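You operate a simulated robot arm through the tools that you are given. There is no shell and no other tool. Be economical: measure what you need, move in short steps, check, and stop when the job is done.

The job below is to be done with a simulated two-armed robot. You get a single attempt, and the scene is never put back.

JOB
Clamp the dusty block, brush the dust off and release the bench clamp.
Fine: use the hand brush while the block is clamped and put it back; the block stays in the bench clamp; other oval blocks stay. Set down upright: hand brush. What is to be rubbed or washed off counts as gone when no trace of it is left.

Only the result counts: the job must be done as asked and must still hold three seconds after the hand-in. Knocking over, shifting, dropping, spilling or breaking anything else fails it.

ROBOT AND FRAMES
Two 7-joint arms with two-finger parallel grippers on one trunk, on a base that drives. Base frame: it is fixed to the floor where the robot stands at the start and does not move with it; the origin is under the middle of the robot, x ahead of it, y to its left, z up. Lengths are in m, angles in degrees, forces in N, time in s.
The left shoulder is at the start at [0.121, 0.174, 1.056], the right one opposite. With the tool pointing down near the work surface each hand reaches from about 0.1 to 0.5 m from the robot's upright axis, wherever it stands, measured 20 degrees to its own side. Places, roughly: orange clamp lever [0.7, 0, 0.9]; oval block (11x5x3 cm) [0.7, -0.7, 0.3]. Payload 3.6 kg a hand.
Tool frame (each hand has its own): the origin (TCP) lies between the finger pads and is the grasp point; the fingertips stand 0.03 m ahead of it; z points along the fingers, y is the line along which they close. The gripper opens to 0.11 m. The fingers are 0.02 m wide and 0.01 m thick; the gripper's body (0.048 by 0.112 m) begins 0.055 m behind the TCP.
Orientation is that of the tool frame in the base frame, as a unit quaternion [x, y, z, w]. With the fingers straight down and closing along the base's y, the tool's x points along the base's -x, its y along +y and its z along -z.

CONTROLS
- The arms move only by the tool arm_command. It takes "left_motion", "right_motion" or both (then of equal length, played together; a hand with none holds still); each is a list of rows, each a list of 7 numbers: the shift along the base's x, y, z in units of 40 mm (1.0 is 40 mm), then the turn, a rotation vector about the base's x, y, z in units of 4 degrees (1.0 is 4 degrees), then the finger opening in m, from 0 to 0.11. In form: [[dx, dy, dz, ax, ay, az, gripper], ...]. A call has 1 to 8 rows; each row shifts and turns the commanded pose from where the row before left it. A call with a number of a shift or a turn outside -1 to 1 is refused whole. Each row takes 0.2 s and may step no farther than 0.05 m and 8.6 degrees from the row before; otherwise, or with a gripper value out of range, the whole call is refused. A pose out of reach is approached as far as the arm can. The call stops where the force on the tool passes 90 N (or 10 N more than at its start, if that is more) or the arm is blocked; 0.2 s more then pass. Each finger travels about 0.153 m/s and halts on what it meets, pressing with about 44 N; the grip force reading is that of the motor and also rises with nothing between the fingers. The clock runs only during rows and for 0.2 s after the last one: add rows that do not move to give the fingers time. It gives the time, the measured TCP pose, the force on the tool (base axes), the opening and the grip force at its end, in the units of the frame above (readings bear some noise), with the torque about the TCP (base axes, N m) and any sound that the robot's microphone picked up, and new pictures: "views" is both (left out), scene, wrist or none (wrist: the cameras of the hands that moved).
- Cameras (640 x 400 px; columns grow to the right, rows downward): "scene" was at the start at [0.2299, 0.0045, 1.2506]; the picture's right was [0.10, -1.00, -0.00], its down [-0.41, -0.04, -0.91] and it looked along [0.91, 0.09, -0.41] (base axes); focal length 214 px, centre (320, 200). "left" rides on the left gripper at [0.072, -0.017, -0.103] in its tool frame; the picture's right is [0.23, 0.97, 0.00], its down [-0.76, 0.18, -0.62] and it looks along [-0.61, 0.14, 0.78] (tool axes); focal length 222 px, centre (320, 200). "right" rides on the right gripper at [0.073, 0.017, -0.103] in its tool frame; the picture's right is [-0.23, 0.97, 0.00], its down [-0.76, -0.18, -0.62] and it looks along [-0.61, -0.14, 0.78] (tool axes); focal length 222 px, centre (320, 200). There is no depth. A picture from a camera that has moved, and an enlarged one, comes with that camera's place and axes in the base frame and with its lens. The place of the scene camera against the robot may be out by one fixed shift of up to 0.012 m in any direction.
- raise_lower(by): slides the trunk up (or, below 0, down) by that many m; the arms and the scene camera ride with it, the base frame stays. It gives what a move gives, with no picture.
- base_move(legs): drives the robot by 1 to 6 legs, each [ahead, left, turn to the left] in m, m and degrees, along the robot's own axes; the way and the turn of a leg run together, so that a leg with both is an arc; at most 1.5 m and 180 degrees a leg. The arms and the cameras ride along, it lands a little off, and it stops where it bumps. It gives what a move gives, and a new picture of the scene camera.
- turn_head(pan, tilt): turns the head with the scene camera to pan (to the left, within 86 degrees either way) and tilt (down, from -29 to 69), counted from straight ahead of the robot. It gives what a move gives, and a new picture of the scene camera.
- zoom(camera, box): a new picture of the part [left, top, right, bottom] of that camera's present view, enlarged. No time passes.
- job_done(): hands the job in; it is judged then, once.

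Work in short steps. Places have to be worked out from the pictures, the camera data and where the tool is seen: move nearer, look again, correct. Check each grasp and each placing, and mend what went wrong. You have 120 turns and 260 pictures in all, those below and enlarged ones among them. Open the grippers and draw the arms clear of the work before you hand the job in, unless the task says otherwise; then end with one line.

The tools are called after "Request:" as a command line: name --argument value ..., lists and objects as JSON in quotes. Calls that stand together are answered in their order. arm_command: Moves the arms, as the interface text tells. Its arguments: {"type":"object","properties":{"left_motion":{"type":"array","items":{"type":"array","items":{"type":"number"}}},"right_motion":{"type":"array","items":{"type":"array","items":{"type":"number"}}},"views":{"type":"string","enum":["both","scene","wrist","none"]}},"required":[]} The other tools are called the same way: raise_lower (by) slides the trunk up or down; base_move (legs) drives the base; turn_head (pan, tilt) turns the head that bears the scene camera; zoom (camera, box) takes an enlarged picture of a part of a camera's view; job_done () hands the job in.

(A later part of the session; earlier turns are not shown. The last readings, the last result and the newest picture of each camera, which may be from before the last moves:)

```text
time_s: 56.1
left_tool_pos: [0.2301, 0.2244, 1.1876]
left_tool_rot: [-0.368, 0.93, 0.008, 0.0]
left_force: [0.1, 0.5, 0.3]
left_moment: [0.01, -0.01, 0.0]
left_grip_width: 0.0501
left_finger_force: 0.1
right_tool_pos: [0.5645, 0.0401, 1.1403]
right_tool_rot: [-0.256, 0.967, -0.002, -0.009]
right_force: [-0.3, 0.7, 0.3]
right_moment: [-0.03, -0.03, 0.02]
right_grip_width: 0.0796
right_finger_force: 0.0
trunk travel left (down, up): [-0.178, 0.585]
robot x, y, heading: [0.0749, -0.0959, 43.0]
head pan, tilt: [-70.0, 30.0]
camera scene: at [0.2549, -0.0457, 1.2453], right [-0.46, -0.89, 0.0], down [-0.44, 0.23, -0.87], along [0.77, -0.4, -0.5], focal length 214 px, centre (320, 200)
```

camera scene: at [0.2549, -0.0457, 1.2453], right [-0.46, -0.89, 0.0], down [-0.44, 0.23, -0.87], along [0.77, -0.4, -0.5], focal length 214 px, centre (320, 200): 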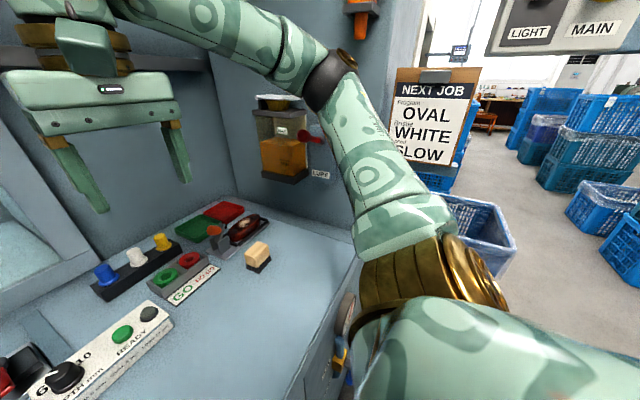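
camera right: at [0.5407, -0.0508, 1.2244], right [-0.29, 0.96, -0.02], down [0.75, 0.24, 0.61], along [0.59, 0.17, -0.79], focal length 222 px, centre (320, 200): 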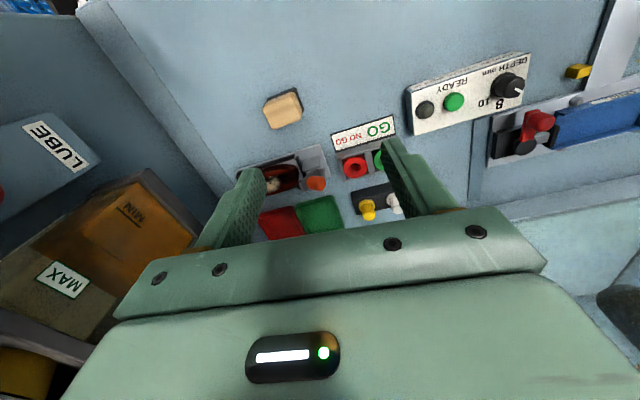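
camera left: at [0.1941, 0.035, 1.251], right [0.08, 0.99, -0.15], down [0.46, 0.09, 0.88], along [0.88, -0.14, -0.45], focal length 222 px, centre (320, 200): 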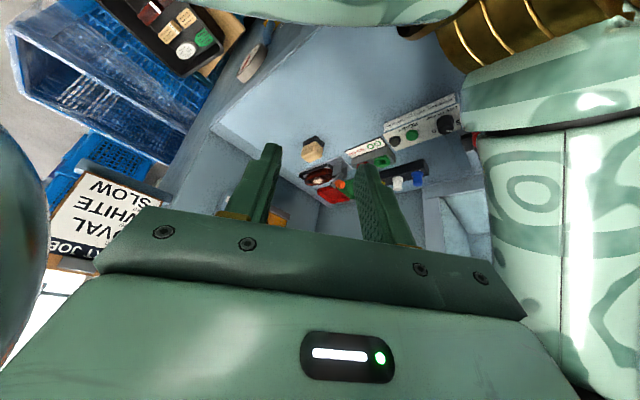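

Now I move the right hand over the brush area, in steps, keeping it high.

Request:
arm_command --right_motion '[[0.5, -0.4, 0, 0, 0, 0, 0.08], [0.5, -0.4, 0, 0, 0, 0, 0.08], [0.4, -0.5, 0, 0, 0, 0, 0.08], [0.4, -0.6, -0.2, 0, 0, 0, 0.08], [0.4, -0.6, -0.4, 0, 0, 0, 0.08]]' --views "both"

```text
time_s: 57.3
left_tool_pos: [0.2305, 0.2224, 1.1883]
left_tool_rot: [-0.368, 0.93, 0.008, -0.001]
left_force: [0.3, -0.2, 0.9]
left_moment: [0.03, -0.01, -0.04]
left_grip_width: 0.0499
left_finger_force: 0.0
right_tool_pos: [0.6323, -0.0426, 1.0968]
right_tool_rot: [-0.255, 0.967, 0.0, -0.008]
right_force: [0.2, 0.2, -0.2]
right_moment: [0.0, -0.02, 0.0]
right_grip_width: 0.0799
right_finger_force: 0.1
right hand out of reach, approached as far as the arm can: row 3, 4, 5
trunk travel left (down, up): [-0.178, 0.585]
robot x, y, heading: [0.0789, -0.0964, 42.7]
head pan, tilt: [-70.0, 30.0]
camera scene: at [0.2561, -0.0473, 1.2452], right [-0.46, -0.89, 0.0], down [-0.45, 0.23, -0.87], along [0.77, -0.4, -0.5], focal length 214 px, centre (320, 200)
camera right: at [0.5622, -0.0625, 1.1993], right [-0.28, 0.96, 0.0], down [0.76, 0.22, 0.61], along [0.59, 0.17, -0.79], focal length 222 px, centre (320, 200)
```

scene: 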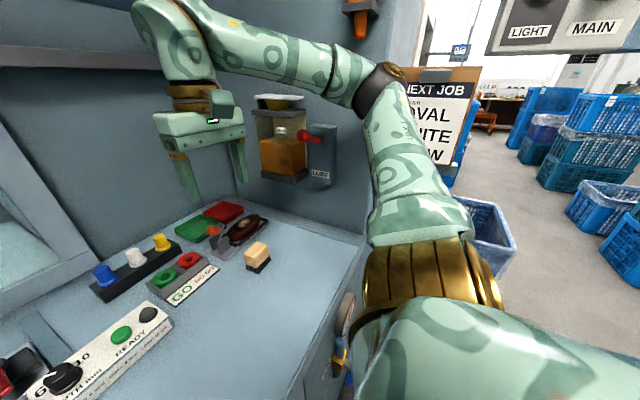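
right: 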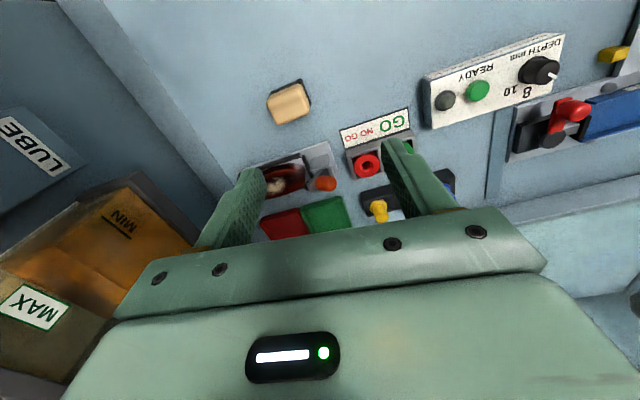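

The hand is out of reach while so high, and the elbow still swings towards the panel. Turning the robot about 25° further left brings the right shoulder forward and the elbow away from the panel. I pull the hand back, then turn and shift right.

Request:
arm_command --right_motion '[[-0.6, -0.2, 0.3, 0, 0, 0, 0.08], [-0.6, -0.2, 0.3, 0, 0, 0, 0.08], [-0.6, -0.2, 0.3, 0, 0, 0, 0.08]]' --views "none"

Request:
base_move --legs '[[-0.04, 0, 0], [0, 0, 14], [0, 0, 12]]'

```text
time_s: 58.1
left_tool_pos: [0.2313, 0.2234, 1.1877]
left_tool_rot: [-0.368, 0.93, 0.009, -0.001]
left_force: [0.6, 0.0, 0.2]
left_moment: [-0.03, -0.02, 0.03]
left_grip_width: 0.0501
left_finger_force: 0.2
right_tool_pos: [0.5582, -0.0674, 1.1314]
right_tool_rot: [-0.255, 0.967, -0.002, -0.008]
right_force: [0.5, -0.8, -0.4]
right_moment: [0.01, -0.01, 0.02]
right_grip_width: 0.0802
right_finger_force: 0.0
trunk travel left (down, up): [-0.178, 0.585]
robot x, y, heading: [0.0747, -0.0969, 43.1]
head pan, tilt: [-70.0, 30.0]
```

```text
time_s: 60.6
left_tool_pos: [0.0471, 0.2333, 1.1866]
left_tool_rot: [-0.568, 0.823, 0.008, -0.003]
left_force: [1.1, 0.5, 0.1]
left_moment: [0.01, -0.01, -0.03]
left_grip_width: 0.0501
left_finger_force: 0.0
right_tool_pos: [0.4689, 0.1139, 1.1305]
right_tool_rot: [-0.466, 0.884, -0.003, -0.008]
right_force: [0.9, 0.0, -0.6]
right_moment: [-0.03, -0.02, 0.01]
right_grip_width: 0.0801
right_finger_force: 0.1
trunk travel left (down, up): [-0.178, 0.585]
robot x, y, heading: [0.0469, -0.1254, 68.6]
head pan, tilt: [-70.0, 30.0]
camera scene: at [0.1847, 0.0009, 1.2452], right [-0.02, -1.0, 0.0], down [-0.5, 0.01, -0.87], along [0.87, -0.02, -0.5], focal length 214 px, centre (320, 200)
```

scene: 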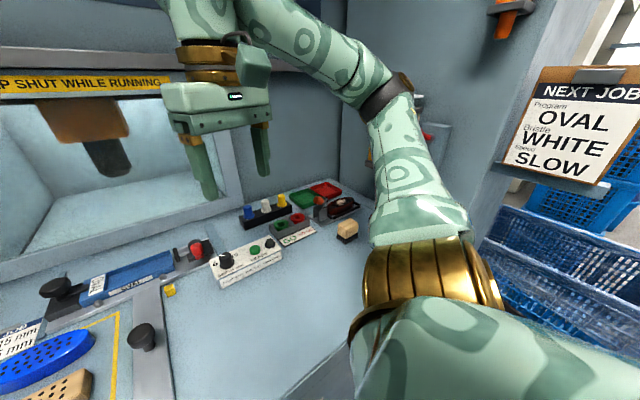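

Now the elbow leads over the bench instead of towards the panel. I shift along the bench to the right by about 12 cm.

Request:
base_move --legs '[[-0.05, -0.11, 0]]'

Request:
turn_head --pan -50 --tilt 45

```text
time_s: 61.9
left_tool_pos: [0.1264, 0.1519, 1.185]
left_tool_rot: [-0.568, 0.823, 0.005, -0.003]
left_force: [0.6, -0.1, -0.7]
left_moment: [0.04, 0.02, 0.01]
left_grip_width: 0.0502
left_finger_force: 0.1
right_tool_pos: [0.548, 0.0338, 1.1309]
right_tool_rot: [-0.467, 0.884, -0.007, -0.007]
right_force: [0.2, -0.6, 0.6]
right_moment: [0.0, -0.01, -0.01]
right_grip_width: 0.0799
right_finger_force: 0.0
trunk travel left (down, up): [-0.178, 0.585]
robot x, y, heading: [0.1337, -0.2122, 68.9]
head pan, tilt: [-70.0, 30.0]
camera scene: at [0.264, -0.0791, 1.2449], right [-0.02, -1.0, 0.01], down [-0.5, 0.0, -0.87], along [0.87, -0.02, -0.5], focal length 214 px, centre (320, 200)
```

scene: 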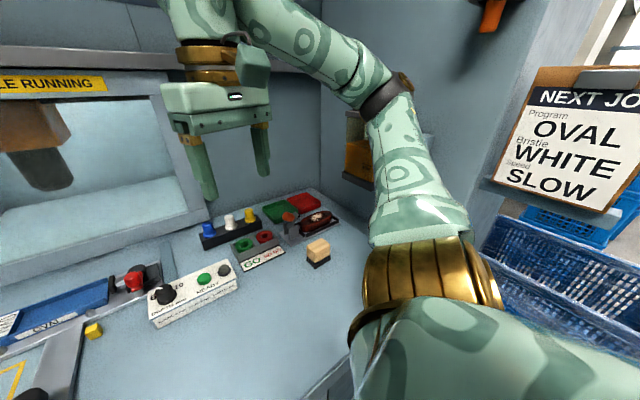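

```text
time_s: 62.7
left_tool_pos: [0.1254, 0.1509, 1.1857]
left_tool_rot: [-0.569, 0.822, 0.005, -0.002]
left_force: [0.9, 0.1, 0.3]
left_moment: [0.0, -0.01, 0.01]
left_grip_width: 0.0501
left_finger_force: 0.0
right_tool_pos: [0.5484, 0.0339, 1.1311]
right_tool_rot: [-0.468, 0.884, -0.008, -0.007]
right_force: [-0.9, 0.7, -0.1]
right_moment: [-0.02, 0.0, 0.04]
right_grip_width: 0.0801
right_finger_force: 0.0
trunk travel left (down, up): [-0.178, 0.585]
robot x, y, heading: [0.1299, -0.2069, 69.0]
head pan, tilt: [-50.0, 45.0]
camera scene: at [0.2508, -0.0517, 1.2225], right [0.32, -0.95, 0.01], down [-0.67, -0.23, -0.71], along [0.67, 0.23, -0.7], focal length 214 px, centre (320, 200)
```

scene: 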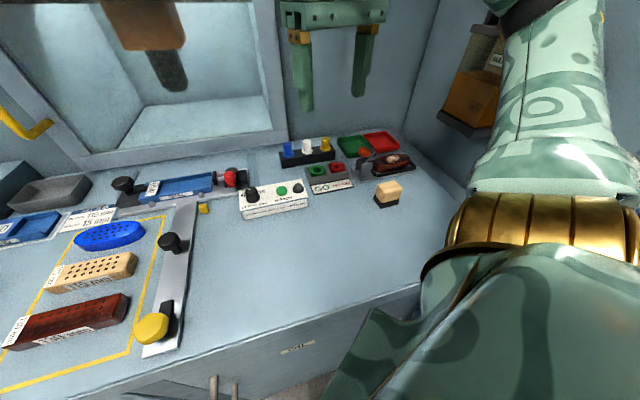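

Triangulating with the wrist view puts the brush top at about [0.646, -0.08, 0.90], the knob at [0.733, -0.007, 0.93] and the block's dust at [0.784, -0.08, 0.895]. I bring the right hand nearer for a close look.

Request:
arm_command --right_motion '[[0.2, -0.4, -0.3, 0, 0, 0, 0.08], [0.2, -0.5, -0.4, 0, 0, 0, 0.08], [0.2, -0.5, -0.4, 0, 0, 0, 0.08], [0.2, -0.5, -0.4, 0, 0, 0, 0.08]]' --views "both"

```text
time_s: 63.9
left_tool_pos: [0.0913, 0.1723, 1.1868]
left_tool_rot: [-0.595, 0.804, 0.005, 0.001]
left_force: [-1.3, -0.5, -0.6]
left_moment: [0.04, -0.09, -0.02]
left_grip_width: 0.0503
left_finger_force: 0.0
right_tool_pos: [0.5341, 0.0169, 1.0699]
right_tool_rot: [-0.498, 0.867, -0.014, 0.004]
right_force: [-4.9, 2.8, 3.6]
right_moment: [-0.34, -0.45, -0.01]
right_grip_width: 0.0802
right_finger_force: 0.0
right hand out of reach, approached as far as the arm can: row 2, 3, 4
trunk travel left (down, up): [-0.178, 0.585]
robot x, y, heading: [0.1243, -0.1825, 72.2]
head pan, tilt: [-50.0, 45.0]
stopped in row 4 (right hand): the arm was blocked; the commanded pose is now the measured one
camera scene: at [0.2269, -0.022, 1.2235], right [0.38, -0.92, 0.01], down [-0.65, -0.27, -0.71], along [0.66, 0.27, -0.7], focal length 214 px, centre (320, 200)
camera right: at [0.4825, -0.0342, 1.1717], right [-0.73, 0.69, -0.03], down [0.52, 0.58, 0.62], along [0.44, 0.44, -0.78], focal length 222 px, centre (320, 200)
```

scene: 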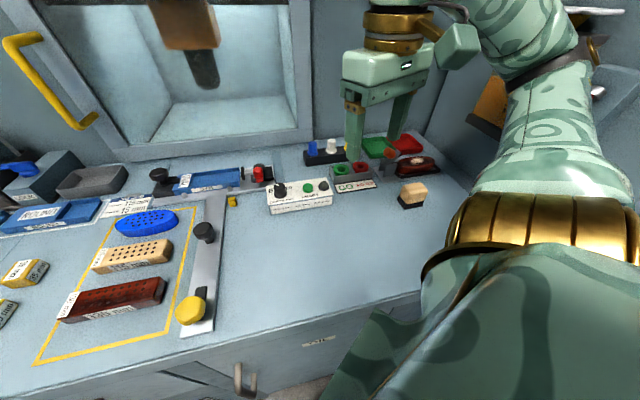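
right: 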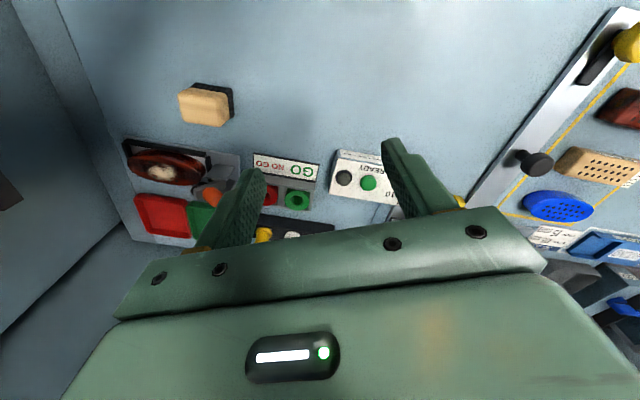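

The elbow now touches near the lube unit, and the straight-down wrist is what limits the reach. I back off slightly and tilt the hand forward (fingers pointing outwards and down), which brings the wrist and elbow back towards me.

Request:
arm_command --right_motion '[[-0.3, 0.2, 0.2, 0.22, -0.45, 0, 0.08], [-0.2, 0.1, 0.1, 0.44, -0.9, 0, 0.08], [0, 0, 0, 0.44, -0.9, 0, 0.08], [0, 0, 0, 0.44, -0.9, 0, 0.08], [0, 0, 0, 0.44, -0.9, 0, 0.08], [0, 0, 0, 0.44, -0.9, 0, 0.08], [0, 0, 0, 0.44, -0.9, 0, 0.08], [0, 0, 0, 0.44, -0.9, 0, 0.08]]' --views "both"

```text
time_s: 65.7
left_tool_pos: [0.1033, 0.1699, 1.1882]
left_tool_rot: [-0.593, 0.805, 0.008, -0.004]
left_force: [-0.2, -0.6, 0.5]
left_moment: [-0.03, -0.03, 0.02]
left_grip_width: 0.0501
left_finger_force: 0.1
right_tool_pos: [0.5287, 0.0304, 1.0869]
right_tool_rot: [-0.477, 0.841, -0.026, 0.256]
right_force: [-0.9, -0.4, 0.3]
right_moment: [-0.01, 0.0, -0.01]
right_grip_width: 0.0799
right_finger_force: 0.1
right hand out of reach, approached as far as the arm can: row 7, 8
trunk travel left (down, up): [-0.178, 0.585]
robot x, y, heading: [0.1258, -0.1833, 72.5]
head pan, tilt: [-50.0, 45.0]
camera scene: at [0.2394, -0.0257, 1.2226], right [0.38, -0.93, 0.0], down [-0.65, -0.27, -0.71], along [0.65, 0.27, -0.71], focal length 214 px, centre (320, 200)
camera right: at [0.4397, -0.0389, 1.1421], right [-0.67, 0.71, -0.19], down [0.17, 0.4, 0.9], along [0.72, 0.58, -0.39], focal length 222 px, centre (320, 200)
```

scene: 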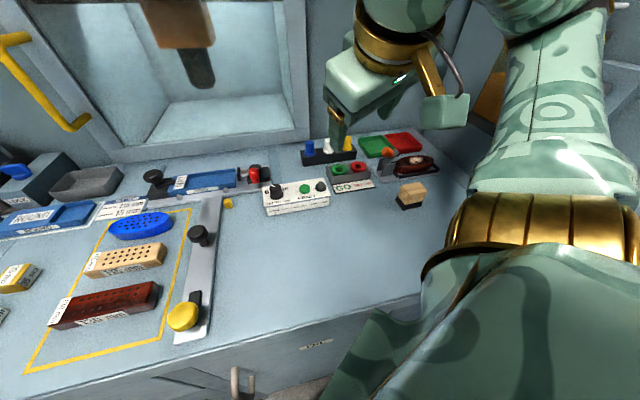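
right: 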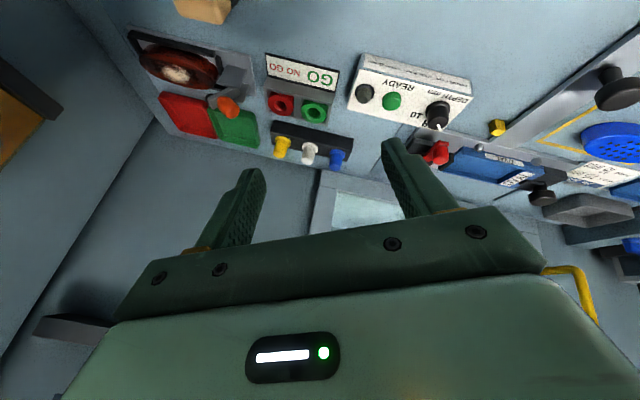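

The tilt worked to about 30°. Now I extend the hand towards the block and lower it a bit.

Request:
arm_command --right_motion '[[0.4, -0.2, -0.4, 0, 0, 0, 0.08], [0.5, -0.4, -0.5, 0, 0, 0, 0.08], [0.5, -0.4, -0.5, 0, 0, 0, 0.08], [0.5, -0.5, -0.4, 0, 0, 0, 0.08]]' --views "both"

```text
time_s: 66.9
left_tool_pos: [0.0902, 0.1758, 1.1871]
left_tool_rot: [-0.603, 0.798, 0.007, -0.003]
left_force: [0.2, -0.9, -0.4]
left_moment: [0.02, -0.02, 0.03]
left_grip_width: 0.0501
left_finger_force: 0.0
right_tool_pos: [0.5807, 0.067, 1.0385]
right_tool_rot: [-0.491, 0.834, -0.033, 0.249]
right_force: [-0.3, -0.1, -0.4]
right_moment: [0.03, 0.01, 0.01]
right_grip_width: 0.0801
right_finger_force: 0.1
right hand out of reach, approached as far as the arm can: row 1, 2, 3, 4
trunk travel left (down, up): [-0.178, 0.585]
robot x, y, heading: [0.1242, -0.1806, 73.6]
head pan, tilt: [-50.0, 45.0]
stopped in row 4 (right hand): the arm was blocked; the commanded pose is now the measured one
camera scene: at [0.2365, 0.0022, 1.2203], right [0.4, -0.92, 0.02], down [-0.65, -0.3, -0.7], along [0.65, 0.27, -0.71], focal length 214 px, centre (320, 200)
camera right: at [0.4935, -0.0038, 1.0948], right [-0.69, 0.69, -0.2], down [0.17, 0.43, 0.89], along [0.7, 0.58, -0.41], focal length 222 px, centre (320, 200)
```

scene: 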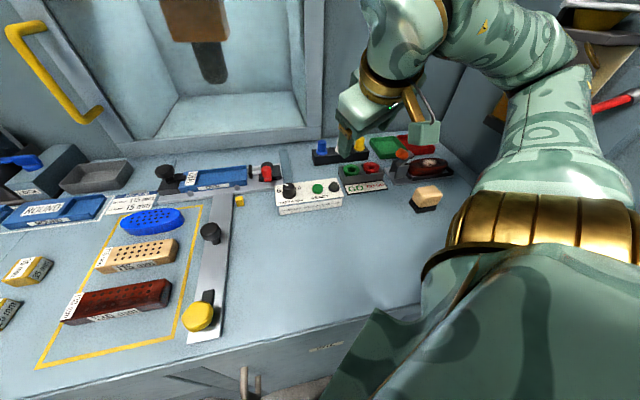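
right: 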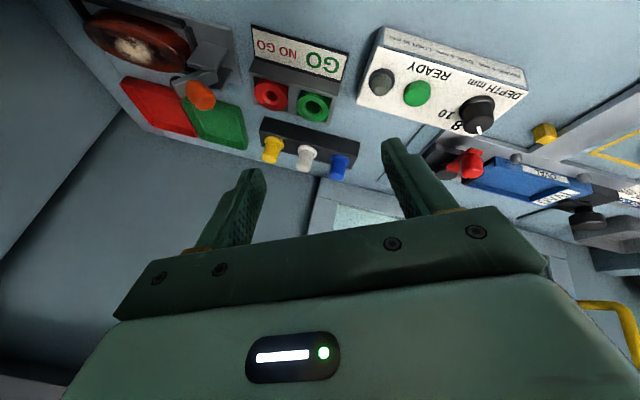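

The elbow is against the lube unit again, so the right arm is wrong for this spot. I'll switch to the left arm, whose elbow swings out over open bench, with the robot turned right. First I retract the right hand and untilt it.

Request:
arm_command --right_motion '[[-0.4, 0.1, 0.5, 0, 0, 0, 0.08], [-0.6, 0.1, 0.6, -0.44, 0.9, 0, 0.08], [-0.6, 0.1, 0.4, -0.44, 0.9, 0, 0.08], [-0.6, 0, 0.2, -0.44, 0.9, 0, 0.08], [-0.6, 0, 0, -0.44, 0.9, 0, 0.08], [-0.3, 0, 0, -0.44, 0.9, 0, 0.08], [0, 0, 0, -0.44, 0.9, 0, 0.08], [0, 0, 0, -0.44, 0.9, 0, 0.08]]' --views "scene"

Request:
base_move --legs '[[-0.08, 0.04, 0]]'

```text
time_s: 68.7
left_tool_pos: [0.0969, 0.1659, 1.1894]
left_tool_rot: [-0.601, 0.799, 0.011, -0.003]
left_force: [0.9, -0.8, 0.3]
left_moment: [-0.02, 0.04, 0.02]
left_grip_width: 0.0499
left_finger_force: 0.0
right_tool_pos: [0.463, 0.0668, 1.11]
right_tool_rot: [-0.502, 0.865, -0.005, 0.014]
right_force: [0.5, -0.3, -0.2]
right_moment: [-0.03, -0.01, 0.02]
right_grip_width: 0.0797
right_finger_force: 0.0
trunk travel left (down, up): [-0.178, 0.585]
robot x, y, heading: [0.1271, -0.1837, 73.4]
head pan, tilt: [-50.0, 45.0]
camera scene: at [0.2379, -0.0226, 1.2226], right [0.4, -0.92, 0.0], down [-0.65, -0.28, -0.71], along [0.65, 0.28, -0.71], focal length 214 px, centre (320, 200)
```

scene: 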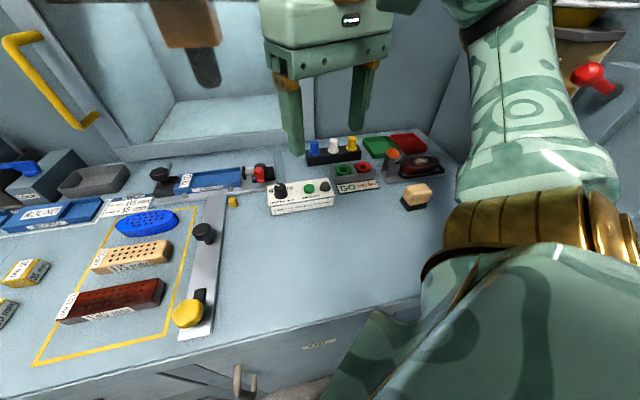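

```text
time_s: 69.8
left_tool_pos: [0.0344, 0.0988, 1.1899]
left_tool_rot: [-0.601, 0.799, 0.009, -0.002]
left_force: [-1.2, -0.1, 1.6]
left_moment: [0.0, -0.03, -0.01]
left_grip_width: 0.0503
left_finger_force: 0.0
right_tool_pos: [0.402, 0.0009, 1.1109]
right_tool_rot: [-0.503, 0.864, -0.004, 0.015]
right_force: [-0.3, -0.5, 0.6]
right_moment: [-0.01, -0.03, 0.0]
right_grip_width: 0.0799
right_finger_force: 0.0
trunk travel left (down, up): [-0.178, 0.585]
robot x, y, heading: [0.0657, -0.251, 73.5]
head pan, tilt: [-50.0, 45.0]
camera scene: at [0.1756, -0.0892, 1.2229], right [0.4, -0.92, 0.0], down [-0.65, -0.28, -0.71], along [0.65, 0.28, -0.71], focal length 214 px, centre (320, 200)
```

scene: 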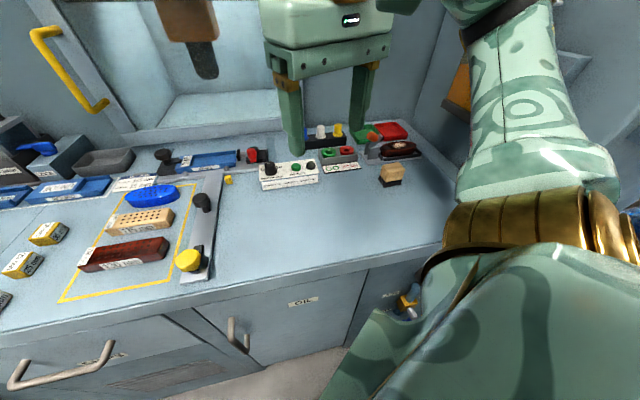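

I back further away from the bench and turn right in steps to about 15°.

Request:
base_move --legs '[[-0.098, 0.118, 0], [0, 0, -20], [0, 0, -20], [0, 0, -18]]'

```text
time_s: 74.9
left_tool_pos: [0.1904, -0.0152, 1.1687]
left_tool_rot: [0.102, 0.982, 0.108, 0.116]
left_force: [1.1, -1.4, -0.8]
left_moment: [0.13, 0.08, 0.04]
left_grip_width: 0.0502
left_finger_force: 0.1
right_tool_pos: [0.28, -0.4335, 1.0989]
right_tool_rot: [0.268, 0.943, 0.009, 0.197]
right_force: [145.5, -69.9, 50.4]
right_moment: [-2.48, 0.06, 7.64]
right_grip_width: 0.0696
right_finger_force: 0.0
trunk travel left (down, up): [-0.178, 0.585]
robot x, y, heading: [-0.0758, -0.1556, 1.8]
head pan, tilt: [-50.0, 45.0]
stopped in leg 4: the robot was blocked; the commanded pose is now the measured one
camera scene: at [0.2712, -0.2136, 1.1994], right [-0.74, -0.67, 0.1], down [-0.56, 0.53, -0.64], along [0.37, -0.52, -0.77], focal length 214 px, centre (320, 200)
```

scene: 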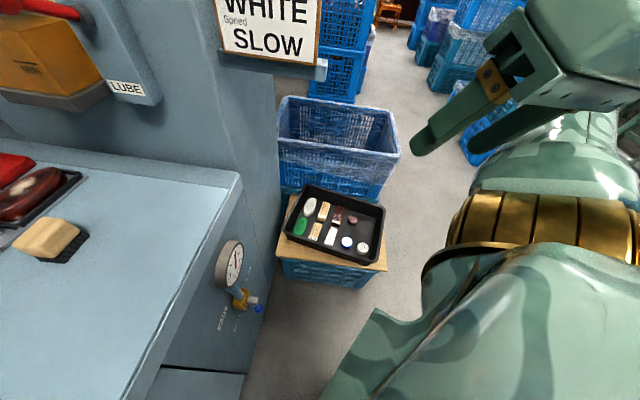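

The robot was pushed forward: there must be something behind me around x below -0.3. I relieve the right hand first along its force direction.

Request:
arm_command --right_motion '[[0.6, -0.3, 0.3, 0, 0, 0, 0.08], [0.6, -0.3, 0.3, 0, 0, 0, 0.08]]' --views "none"

Request:
turn_head --pan -86 --tilt 40

Request:
turn_head --pan 86 --tilt 40

```text
time_s: 75.2
left_tool_pos: [0.0459, -0.0033, 1.1936]
left_tool_rot: [0.164, 0.976, 0.092, 0.106]
left_force: [2.2, 0.5, -1.2]
left_moment: [-0.03, 0.16, 0.03]
left_grip_width: 0.0499
left_finger_force: 0.1
right_tool_pos: [0.1562, -0.4121, 1.1362]
right_tool_rot: [0.231, 0.931, 0.046, 0.278]
right_force: [111.5, -49.4, 116.5]
right_moment: [-4.87, 0.0, 5.51]
right_grip_width: 0.0674
right_finger_force: 0.0
trunk travel left (down, up): [-0.178, 0.585]
robot x, y, heading: [-0.0767, -0.12, -1.0]
head pan, tilt: [-50.0, 45.0]
stopped in row 1 (left hand): the arm was blocked; the commanded pose is now the measured one
```

```text
time_s: 76.2
left_tool_pos: [0.1126, 0.0125, 1.1824]
left_tool_rot: [0.124, 0.981, 0.104, 0.105]
left_force: [-3.5, 0.5, 0.9]
left_moment: [-0.05, -0.18, -0.01]
left_grip_width: 0.05
left_finger_force: 0.1
right_tool_pos: [0.2054, -0.4089, 1.1187]
right_tool_rot: [0.201, 0.947, 0.024, 0.251]
right_force: [154.4, -48.0, 9.3]
right_moment: [-1.08, -1.92, 7.79]
right_grip_width: 0.0727
right_finger_force: 0.0
trunk travel left (down, up): [-0.178, 0.585]
robot x, y, heading: [-0.078, -0.1229, -1.0]
head pan, tilt: [-85.9, 40.0]
camera scene: at [0.1692, -0.219, 1.2201], right [-0.99, -0.06, 0.09], down [-0.1, 0.64, -0.76], along [-0.01, -0.76, -0.65], focal length 214 px, centre (320, 200)
```

scene: 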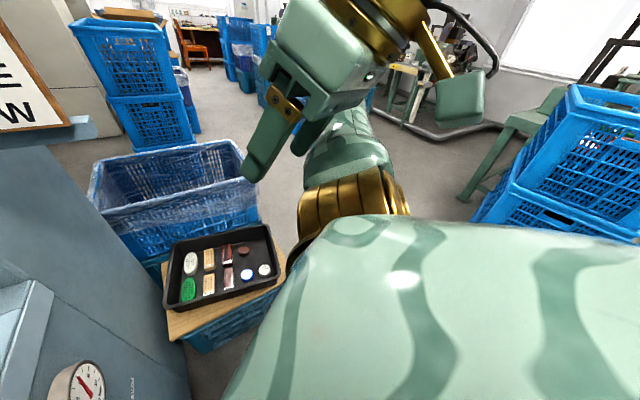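

```text
time_s: 78.8
left_tool_pos: [0.0297, 0.0029, 1.1815]
left_tool_rot: [0.117, 0.971, 0.115, 0.175]
left_force: [-163.2, 78.5, 45.1]
left_moment: [-6.98, -7.44, -12.35]
left_grip_width: 0.0502
left_finger_force: 0.2
right_tool_pos: [0.1227, -0.4229, 1.1231]
right_tool_rot: [0.217, 0.944, 0.014, 0.249]
right_force: [41.5, -0.9, 26.5]
right_moment: [-1.11, 0.19, 1.74]
right_grip_width: 0.0707
right_finger_force: 0.0
trunk travel left (down, up): [-0.178, 0.585]
robot x, y, heading: [-0.077, -0.1405, 0.9]
head pan, tilt: [85.9, 40.0]
camera scene: at [0.1197, -0.0825, 1.2319], right [0.69, -0.73, 0.0], down [-0.46, -0.43, -0.78], along [0.57, 0.53, -0.63], focal length 214 px, centre (320, 200)
```

scene: 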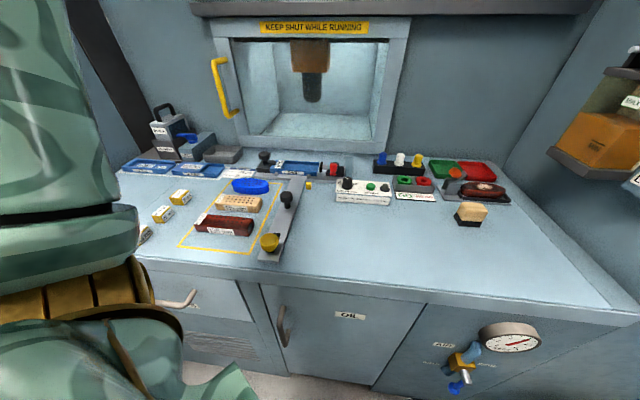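

Now it makes sense: the right elbow hits the control box on the machine's right side whenever I am far right; that caused all the bumps. The robot is level again. I point the head forward, away from the left hand.

Request:
turn_head --pan 0 --tilt 30

Request:
zoom --camera "right" --box '[0, 0, 640, 400]'

Request:
zoom --camera "left" --box '[0, 0, 640, 400]'

```text
time_s: 80.4
left_tool_pos: [0.0342, 0.006, 1.1799]
left_tool_rot: [0.097, 0.971, 0.127, 0.176]
left_force: [-8.5, 181.5, -38.3]
left_moment: [-11.08, -1.51, -4.42]
left_grip_width: 0.0502
left_finger_force: 0.1
right_tool_pos: [0.1229, -0.4237, 1.1224]
right_tool_rot: [0.216, 0.944, 0.015, 0.249]
right_force: [42.6, -4.6, 29.7]
right_moment: [-1.34, 0.29, 1.92]
right_grip_width: 0.0717
right_finger_force: 0.2
trunk travel left (down, up): [-0.178, 0.585]
robot x, y, heading: [-0.0782, -0.14, 0.6]
head pan, tilt: [0.0, 30.0]
camera scene: at [0.1357, -0.0979, 1.2438], right [0.5, -0.87, 0.0], down [-0.45, -0.25, -0.86], along [0.75, 0.43, -0.51], focal length 214 px, centre (320, 200)
```

scene: 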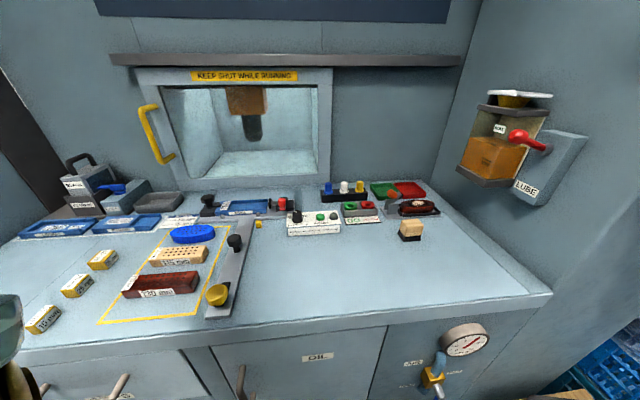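

```text
1.00 times, centred on (320, 200) of right (not enlarged: the box is as wide or as high as the picture)
camera zoom: at [0.0239, -0.3699, 1.1805], right [0.57, 0.79, 0.24], down [0.23, -0.43, 0.87], along [0.79, -0.44, -0.42], focal length 222 px, centre (320, 200)
```

zoom: 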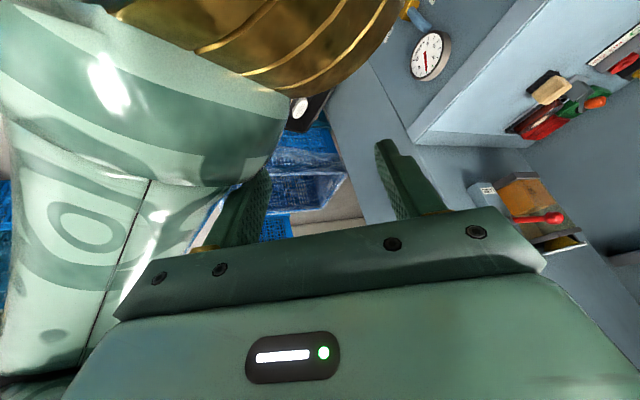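

```text
1.00 times, centred on (320, 200) of left (not enlarged: the box is as wide or as high as the picture)
camera zoom: at [-0.0726, -0.0146, 1.2447], right [-0.07, 0.98, 0.2], down [0.5, -0.14, 0.86], along [0.86, 0.16, -0.48], focal length 222 px, centre (320, 200)
```

zoom: 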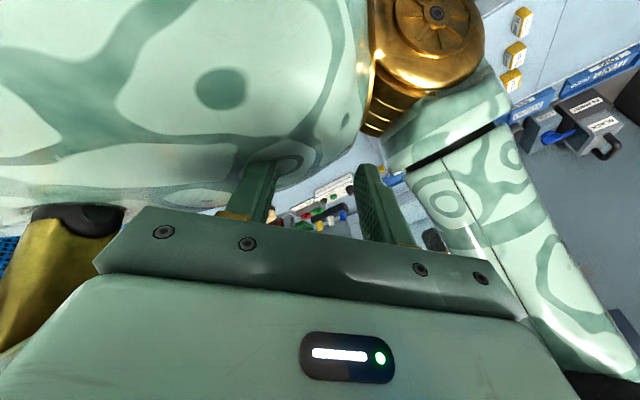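

The head is pushing against the left hand. I move the left hand outwards (+y) and up, clear of it.

Request:
arm_command --left_motion '[[0, 0.7, 0.2, 0, 0, 0, 0.05], [0.1, 0.9, 0.3, 0, 0, 0, 0.05], [0.2, 0.7, 0.3, 0, 0, 0, 0.05]]' --views "none"

Request:
turn_head --pan 0 --tilt 31

```text
time_s: 81.2
left_tool_pos: [0.0482, 0.0782, 1.1933]
left_tool_rot: [0.102, 0.971, 0.113, 0.182]
left_force: [-0.2, -0.4, 0.3]
left_moment: [0.03, -0.01, -0.01]
left_grip_width: 0.0505
left_finger_force: 0.0
left hand out of reach, approached as far as the arm can: row 3
right_tool_pos: [0.1233, -0.4246, 1.1212]
right_tool_rot: [0.217, 0.944, 0.014, 0.249]
right_force: [42.6, -6.3, 28.5]
right_moment: [-1.3, 0.27, 1.97]
right_grip_width: 0.0721
right_finger_force: 0.2
trunk travel left (down, up): [-0.178, 0.585]
robot x, y, heading: [-0.0769, -0.1397, 0.7]
head pan, tilt: [0.0, 30.0]
```

```text
time_s: 81.8
left_tool_pos: [0.0474, 0.0782, 1.1934]
left_tool_rot: [0.102, 0.972, 0.112, 0.182]
left_force: [-0.1, -0.1, 0.7]
left_moment: [0.01, -0.01, 0.05]
left_grip_width: 0.0501
left_finger_force: 0.0
right_tool_pos: [0.122, -0.4233, 1.1232]
right_tool_rot: [0.216, 0.944, 0.015, 0.249]
right_force: [43.2, -6.9, 31.3]
right_moment: [-1.35, 0.29, 2.02]
right_grip_width: 0.0722
right_finger_force: 0.0
trunk travel left (down, up): [-0.178, 0.585]
robot x, y, heading: [-0.0793, -0.1371, 0.8]
head pan, tilt: [0.0, 31.0]
camera scene: at [0.1474, -0.1414, 1.2437], right [0.01, -1.0, 0.0], down [-0.52, -0.01, -0.86], along [0.86, 0.01, -0.52], focal length 214 px, centre (320, 200)
```

scene: 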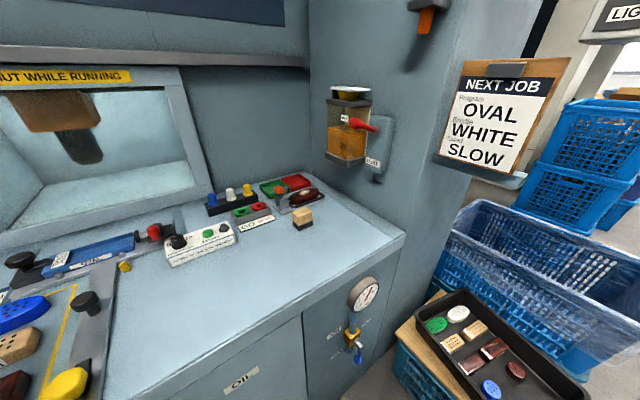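

Level and free. I move both hands forward to a normal pose and straighten them.

Request:
arm_command --left_motion '[[0.7, 0, 0.1, 0, 0, 0, 0.05], [0.8, 0, 0, 0, 0, 0, 0.05], [0.8, 0, 0, -0.4, 0.88, 0, 0.05], [0.8, 0, 0, -0.4, 0.88, 0, 0.05], [0.8, 0, 0, -0.4, 0.88, 0, 0.05], [0.6, 0, 0, -0.4, 0.88, 0, 0.05], [0, 0, 0, -0.4, 0.88, 0, 0.05], [0, 0, 0, -0.4, 0.88, 0, 0.05]]' --right_motion '[[0.6, 0, 0.2, 0, 0, 0, 0.08], [0.8, 0, 0.1, 0, 0, 0, 0.08], [0.8, 0, 0, 0.17, 0.95, 0, 0.08], [0.6, 0, 0, 0.17, 0.95, 0, 0.08], [0.4, 0, -0.2, 0.17, 0.95, 0, 0.08], [0, 0, -0.5, 0.17, 0.95, 0, 0.08], [0, 0, -0.8, 0.17, 0.95, 0, 0.08], [0, 0, -0.8, 0.17, 0.95, 0, 0.08]]' --views "none"

Request:
turn_head --pan -60 --tilt 25

```text
time_s: 83.6
left_tool_pos: [0.2259, 0.0695, 1.1901]
left_tool_rot: [0.104, 0.994, 0.01, 0.009]
left_force: [0.3, 1.0, 0.2]
left_moment: [0.0, 0.01, 0.03]
left_grip_width: 0.05
left_finger_force: 0.1
left hand out of reach, approached as far as the arm can: row 1, 8
right_tool_pos: [0.2469, -0.4237, 1.044]
right_tool_rot: [0.226, 0.973, 0.002, 0.045]
right_force: [-0.3, 0.1, 0.0]
right_moment: [0.01, 0.02, 0.01]
right_grip_width: 0.0798
right_finger_force: 0.0
right hand out of reach, approached as far as the arm can: row 1
trunk travel left (down, up): [-0.178, 0.585]
robot x, y, heading: [-0.0768, -0.1367, 0.8]
head pan, tilt: [0.0, 31.0]
```

```text
time_s: 84.9
left_tool_pos: [0.2261, 0.0711, 1.1904]
left_tool_rot: [0.104, 0.994, 0.01, 0.009]
left_force: [-0.1, 0.5, -0.2]
left_moment: [-0.01, -0.04, 0.01]
left_grip_width: 0.0498
left_finger_force: 0.1
right_tool_pos: [0.2461, -0.4234, 1.0446]
right_tool_rot: [0.224, 0.974, 0.0, 0.045]
right_force: [0.0, -0.6, 0.1]
right_moment: [0.02, -0.01, 0.01]
right_grip_width: 0.0799
right_finger_force: 0.1
trunk travel left (down, up): [-0.178, 0.585]
robot x, y, heading: [-0.0808, -0.1413, 0.8]
head pan, tilt: [-60.0, 25.0]
camera scene: at [0.1047, -0.2217, 1.2532], right [-0.86, -0.51, 0.0], down [-0.22, 0.36, -0.91], along [0.46, -0.78, -0.42], focal length 214 px, centre (320, 200)
```

scene: 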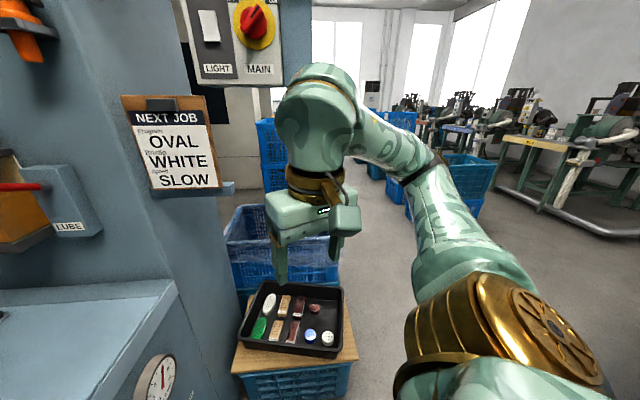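

I can see the right arm well now: its wrist is the highest part, just under the control box. I lower the right hand so the wrist passes below both box and board.

Request:
arm_command --right_motion '[[-0.1, 0, -0.9, 0, 0.6, 0, 0.08], [-0.1, 0, -0.9, 0, 0.6, 0, 0.08], [-0.1, 0, -0.9, 0, 0, 0, 0.08], [-0.1, 0, -0.9, 0, 0, 0, 0.08], [-0.1, 0, -0.9, 0, 0, 0, 0.08], [-0.1, 0, -0.9, 0, 0, 0, 0.08], [-0.1, 0, -0.9, 0, 0, 0, 0.08], [-0.1, 0, -0.9, 0, 0, 0, 0.08]]' --views "scene"

```text
time_s: 86.7
left_tool_pos: [0.2258, 0.0716, 1.1899]
left_tool_rot: [0.104, 0.994, 0.01, 0.009]
left_force: [0.2, 0.5, 0.3]
left_moment: [-0.01, 0.0, -0.01]
left_grip_width: 0.0504
left_finger_force: 0.1
right_tool_pos: [0.2684, -0.4398, 0.7722]
right_tool_rot: [0.226, 0.974, -0.008, 0.005]
right_force: [0.5, 0.7, -0.9]
right_moment: [0.02, -0.03, 0.0]
right_grip_width: 0.08
right_finger_force: 0.1
right hand out of reach, approached as far as the arm can: row 1, 2, 3, 4, 5
trunk travel left (down, up): [-0.178, 0.585]
robot x, y, heading: [-0.0776, -0.1381, 0.7]
head pan, tilt: [-60.0, 25.0]
camera scene: at [0.1049, -0.2219, 1.2531], right [-0.86, -0.51, 0.0], down [-0.22, 0.36, -0.91], along [0.46, -0.78, -0.42], focal length 214 px, centre (320, 200)
```

scene: 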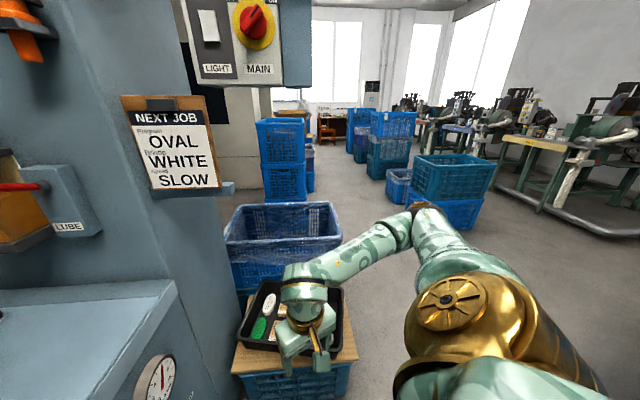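

The right arm is low and tucked. I turn to about 15° and drive diagonally to the new spot in two halves.

Request:
base_move --legs '[[0, 0, 14], [0.137, -0.136, 0]]'

```text
time_s: 89.1
left_tool_pos: [0.3395, 0.0385, 1.1915]
left_tool_rot: [-0.015, 1.0, 0.013, 0.008]
left_force: [0.1, -0.4, 0.5]
left_moment: [0.02, 0.04, 0.03]
left_grip_width: 0.0502
left_finger_force: 0.0
right_tool_pos: [0.5015, -0.4457, 0.772]
right_tool_rot: [0.106, 0.994, -0.007, 0.005]
right_force: [-0.1, 0.7, -0.7]
right_moment: [0.02, 0.0, 0.01]
right_grip_width: 0.0802
right_finger_force: 0.0
trunk travel left (down, up): [-0.178, 0.585]
robot x, y, heading: [0.0919, -0.2357, 14.3]
head pan, tilt: [-60.0, 25.0]
camera scene: at [0.2904, -0.2734, 1.253], right [-0.71, -0.7, 0.0], down [-0.3, 0.3, -0.91], along [0.63, -0.65, -0.42], focal length 214 px, centre (320, 200)
```

scene: 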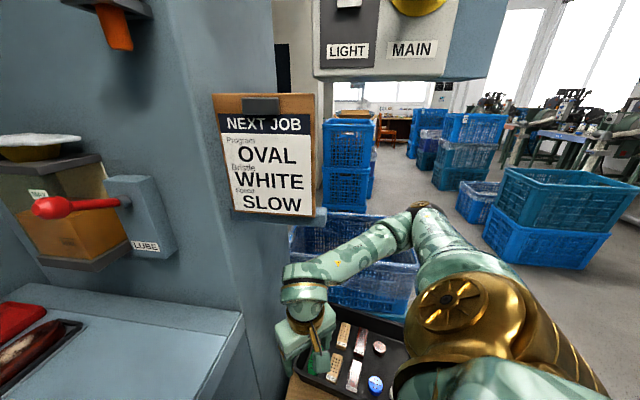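

Going well. I pull the right hand back a little from the column, then drive the second half.

Request:
arm_command --right_motion '[[-0.6, -0.2, 0, 0, 0, 0, 0.08], [-0.6, -0.3, 0, 0, 0, 0, 0.08], [-0.6, -0.3, 0, 0, 0, 0, 0.08]]' --views "none"

Request:
base_move --legs '[[0.07, -0.1, 0], [0.05, -0.03, 0]]'

```text
time_s: 89.9
left_tool_pos: [0.3384, 0.0399, 1.1907]
left_tool_rot: [-0.016, 1.0, 0.012, 0.007]
left_force: [0.0, -0.3, 0.5]
left_moment: [-0.01, 0.0, 0.0]
left_grip_width: 0.0499
left_finger_force: 0.1
right_tool_pos: [0.4772, -0.4812, 0.7476]
right_tool_rot: [0.107, 0.994, -0.007, 0.005]
right_force: [0.4, 0.4, 0.6]
right_moment: [0.03, -0.01, 0.0]
right_grip_width: 0.0802
right_finger_force: 0.1
right hand out of reach, approached as far as the arm can: row 1, 2, 3
trunk travel left (down, up): [-0.178, 0.585]
robot x, y, heading: [0.0943, -0.236, 14.4]
head pan, tilt: [-60.0, 25.0]
```

```text
time_s: 91.8
left_tool_pos: [0.4892, -0.0584, 1.1895]
left_tool_rot: [-0.014, 1.0, 0.012, 0.008]
left_force: [-0.4, -0.3, -0.3]
left_moment: [0.03, 0.02, 0.0]
left_grip_width: 0.05
left_finger_force: 0.1
right_tool_pos: [0.6254, -0.5794, 0.7482]
right_tool_rot: [0.107, 0.994, -0.008, 0.003]
right_force: [1.0, -0.2, -0.3]
right_moment: [0.01, 0.06, -0.02]
right_grip_width: 0.0799
right_finger_force: 0.1
trunk travel left (down, up): [-0.178, 0.585]
robot x, y, heading: [0.2439, -0.3307, 14.1]
head pan, tilt: [-60.0, 25.0]
camera scene: at [0.4388, -0.3703, 1.2528], right [-0.72, -0.7, 0.0], down [-0.3, 0.3, -0.91], along [0.63, -0.65, -0.42], focal length 214 px, centre (320, 200)
```

scene: 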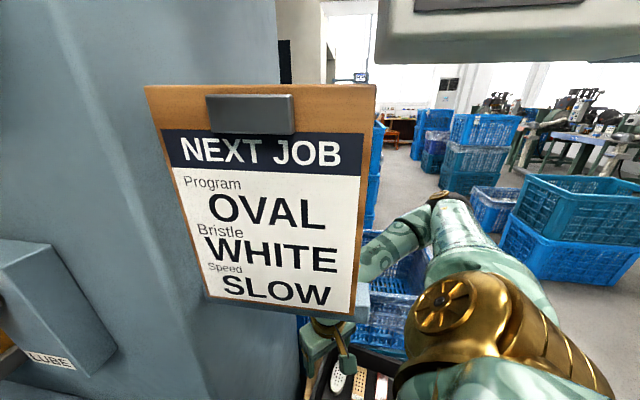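

In position at last. I look at the clamp with the head and plan with the left hand.

Request:
turn_head --pan 25 --tilt 40

Request:
zoom --camera "scene" --box '[240, 80, 480, 230]'

```text
time_s: 93.3
left_tool_pos: [0.4877, -0.0573, 1.1904]
left_tool_rot: [-0.014, 1.0, 0.011, 0.008]
left_force: [-0.6, 0.8, 0.3]
left_moment: [-0.01, 0.02, 0.03]
left_grip_width: 0.0504
left_finger_force: 0.0
right_tool_pos: [0.6249, -0.5781, 0.7473]
right_tool_rot: [0.107, 0.994, -0.007, 0.005]
right_force: [0.6, -0.1, -0.2]
right_moment: [-0.01, 0.0, 0.01]
right_grip_width: 0.0799
right_finger_force: 0.0
trunk travel left (down, up): [-0.178, 0.585]
robot x, y, heading: [0.2365, -0.3346, 14.5]
head pan, tilt: [25.0, 40.0]
camera scene: at [0.4388, -0.2501, 1.2299], right [0.63, -0.77, 0.0], down [-0.5, -0.41, -0.77], along [0.59, 0.48, -0.64], focal length 214 px, centre (320, 200)
```

scene: 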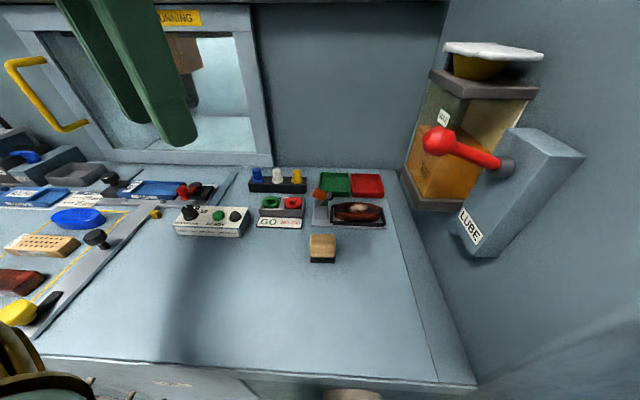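

```text
2.67 times, centred on (360, 155) of scene
camera zoom: at [0.4388, -0.2501, 1.2299], right [0.63, -0.77, 0.0], down [-0.5, -0.41, -0.77], along [0.59, 0.48, -0.64], focal length 572 px, centre (213, 320)
```

zoom: 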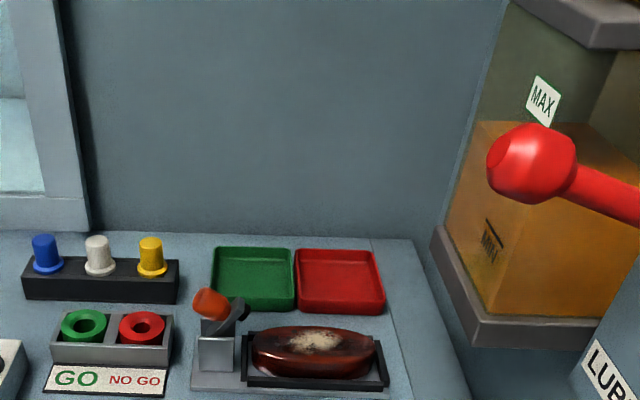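

This view is square to the bench: block axis along the bench, lever at its left end. I bring the left hand closer and turn it square to the bench.

Request:
arm_command --left_motion '[[0.2, 0.1, -0.3, 0, 0, 1, 0.08], [0.3, 0.1, -0.3, 0, 0, 1, 0.08], [0.3, 0.1, -0.3, 0, 0, 1, 0.08], [0.3, 0.1, -0.3, 0, 0, 1, 0.08], [0.3, 0.1, -0.3, 0, 0, 1, 0.08], [0.3, 0.1, -0.3, 0, 0, 1, 0.08], [0.3, 0, -0.3, 0, 0, 1, 0.08], [0.3, 0, -0.3, 0, 0, 1, 0.08]]' --views "both"

```text
time_s: 95.1
left_tool_pos: [0.581, -0.035, 1.0954]
left_tool_rot: [-0.29, 0.957, 0.013, 0.004]
left_force: [0.2, 0.2, 0.1]
left_moment: [-0.03, -0.02, -0.01]
left_grip_width: 0.0801
left_finger_force: 0.1
right_tool_pos: [0.6251, -0.5791, 0.7482]
right_tool_rot: [0.107, 0.994, -0.008, 0.005]
right_force: [1.1, -0.3, 0.3]
right_moment: [-0.03, -0.02, 0.01]
right_grip_width: 0.0802
right_finger_force: 0.2
trunk travel left (down, up): [-0.178, 0.585]
robot x, y, heading: [0.2397, -0.3359, 14.3]
head pan, tilt: [25.0, 40.0]
camera scene: at [0.439, -0.2499, 1.2298], right [0.63, -0.77, 0.0], down [-0.5, -0.41, -0.77], along [0.59, 0.49, -0.64], focal length 214 px, centre (320, 200)
camera left: at [0.5304, -0.0901, 1.1961], right [-0.73, 0.68, 0.02], down [0.53, 0.55, 0.64], along [0.43, 0.48, -0.77], focal length 222 px, centre (320, 200)
```

scene: 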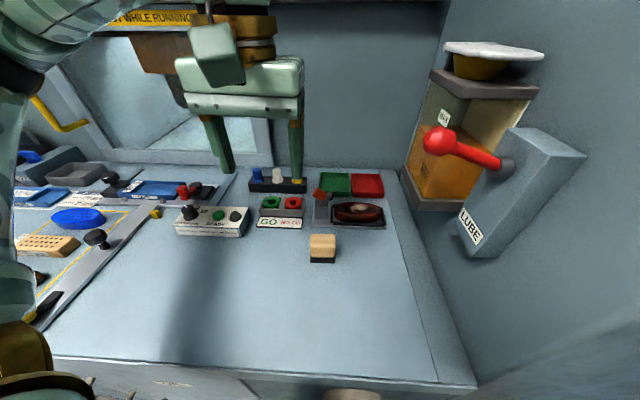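
left: 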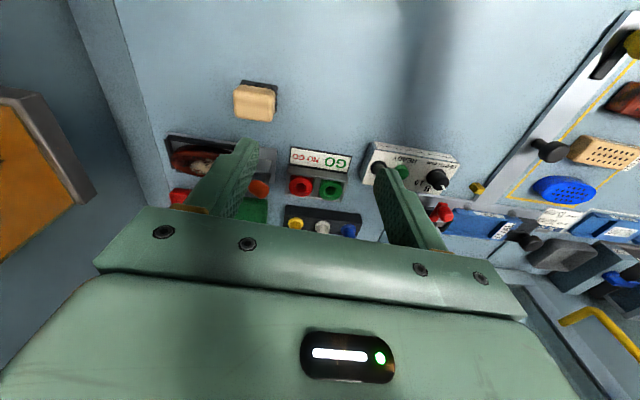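

The left arm moves freely. I go closer for a detailed look at the clamp.

Request:
arm_command --left_motion '[[0.4, -0.2, -0.5, 0, 0, 1, 0.08], [0.4, -0.2, -0.5, 0, 0, 0, 0.08], [0.3, -0.2, -0.5, 0, 0, 0, 0.08], [0.3, -0.2, -0.5, 0, 0, 0, 0.08]]' --views "wrist"

Request:
zoom --camera "left" --box '[60, 20, 380, 220]'

```text
time_s: 96.1
left_tool_pos: [0.636, -0.0655, 1.0153]
left_tool_rot: [-0.323, 0.946, 0.013, 0.004]
left_force: [-0.3, 0.3, 0.1]
left_moment: [0.0, -0.03, 0.03]
left_grip_width: 0.08
left_finger_force: 0.1
right_tool_pos: [0.6253, -0.5792, 0.7474]
right_tool_rot: [0.107, 0.994, -0.007, 0.004]
right_force: [0.0, -0.2, 0.2]
right_moment: [-0.03, 0.01, 0.01]
right_grip_width: 0.08
right_finger_force: 0.0
trunk travel left (down, up): [-0.178, 0.585]
robot x, y, heading: [0.242, -0.3347, 14.5]
head pan, tilt: [25.0, 40.0]
camera left: at [0.5897, -0.1243, 1.1157], right [-0.78, 0.63, 0.02], down [0.49, 0.59, 0.64], along [0.39, 0.51, -0.77], focal length 222 px, centre (320, 200)
```

left: 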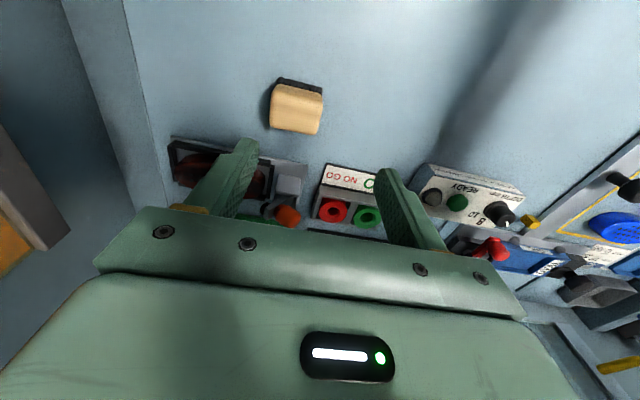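

```text
2.00 times, centred on (220, 120) of left
camera zoom: at [0.5897, -0.1243, 1.1157], right [-0.78, 0.63, 0.02], down [0.49, 0.59, 0.64], along [0.39, 0.51, -0.77], focal length 444 px, centre (520, 360)
```

zoom: 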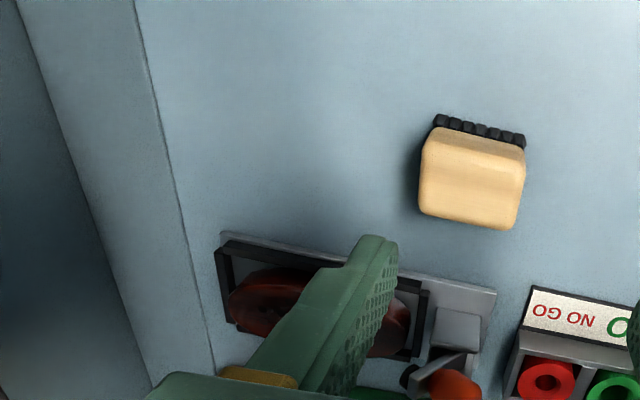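

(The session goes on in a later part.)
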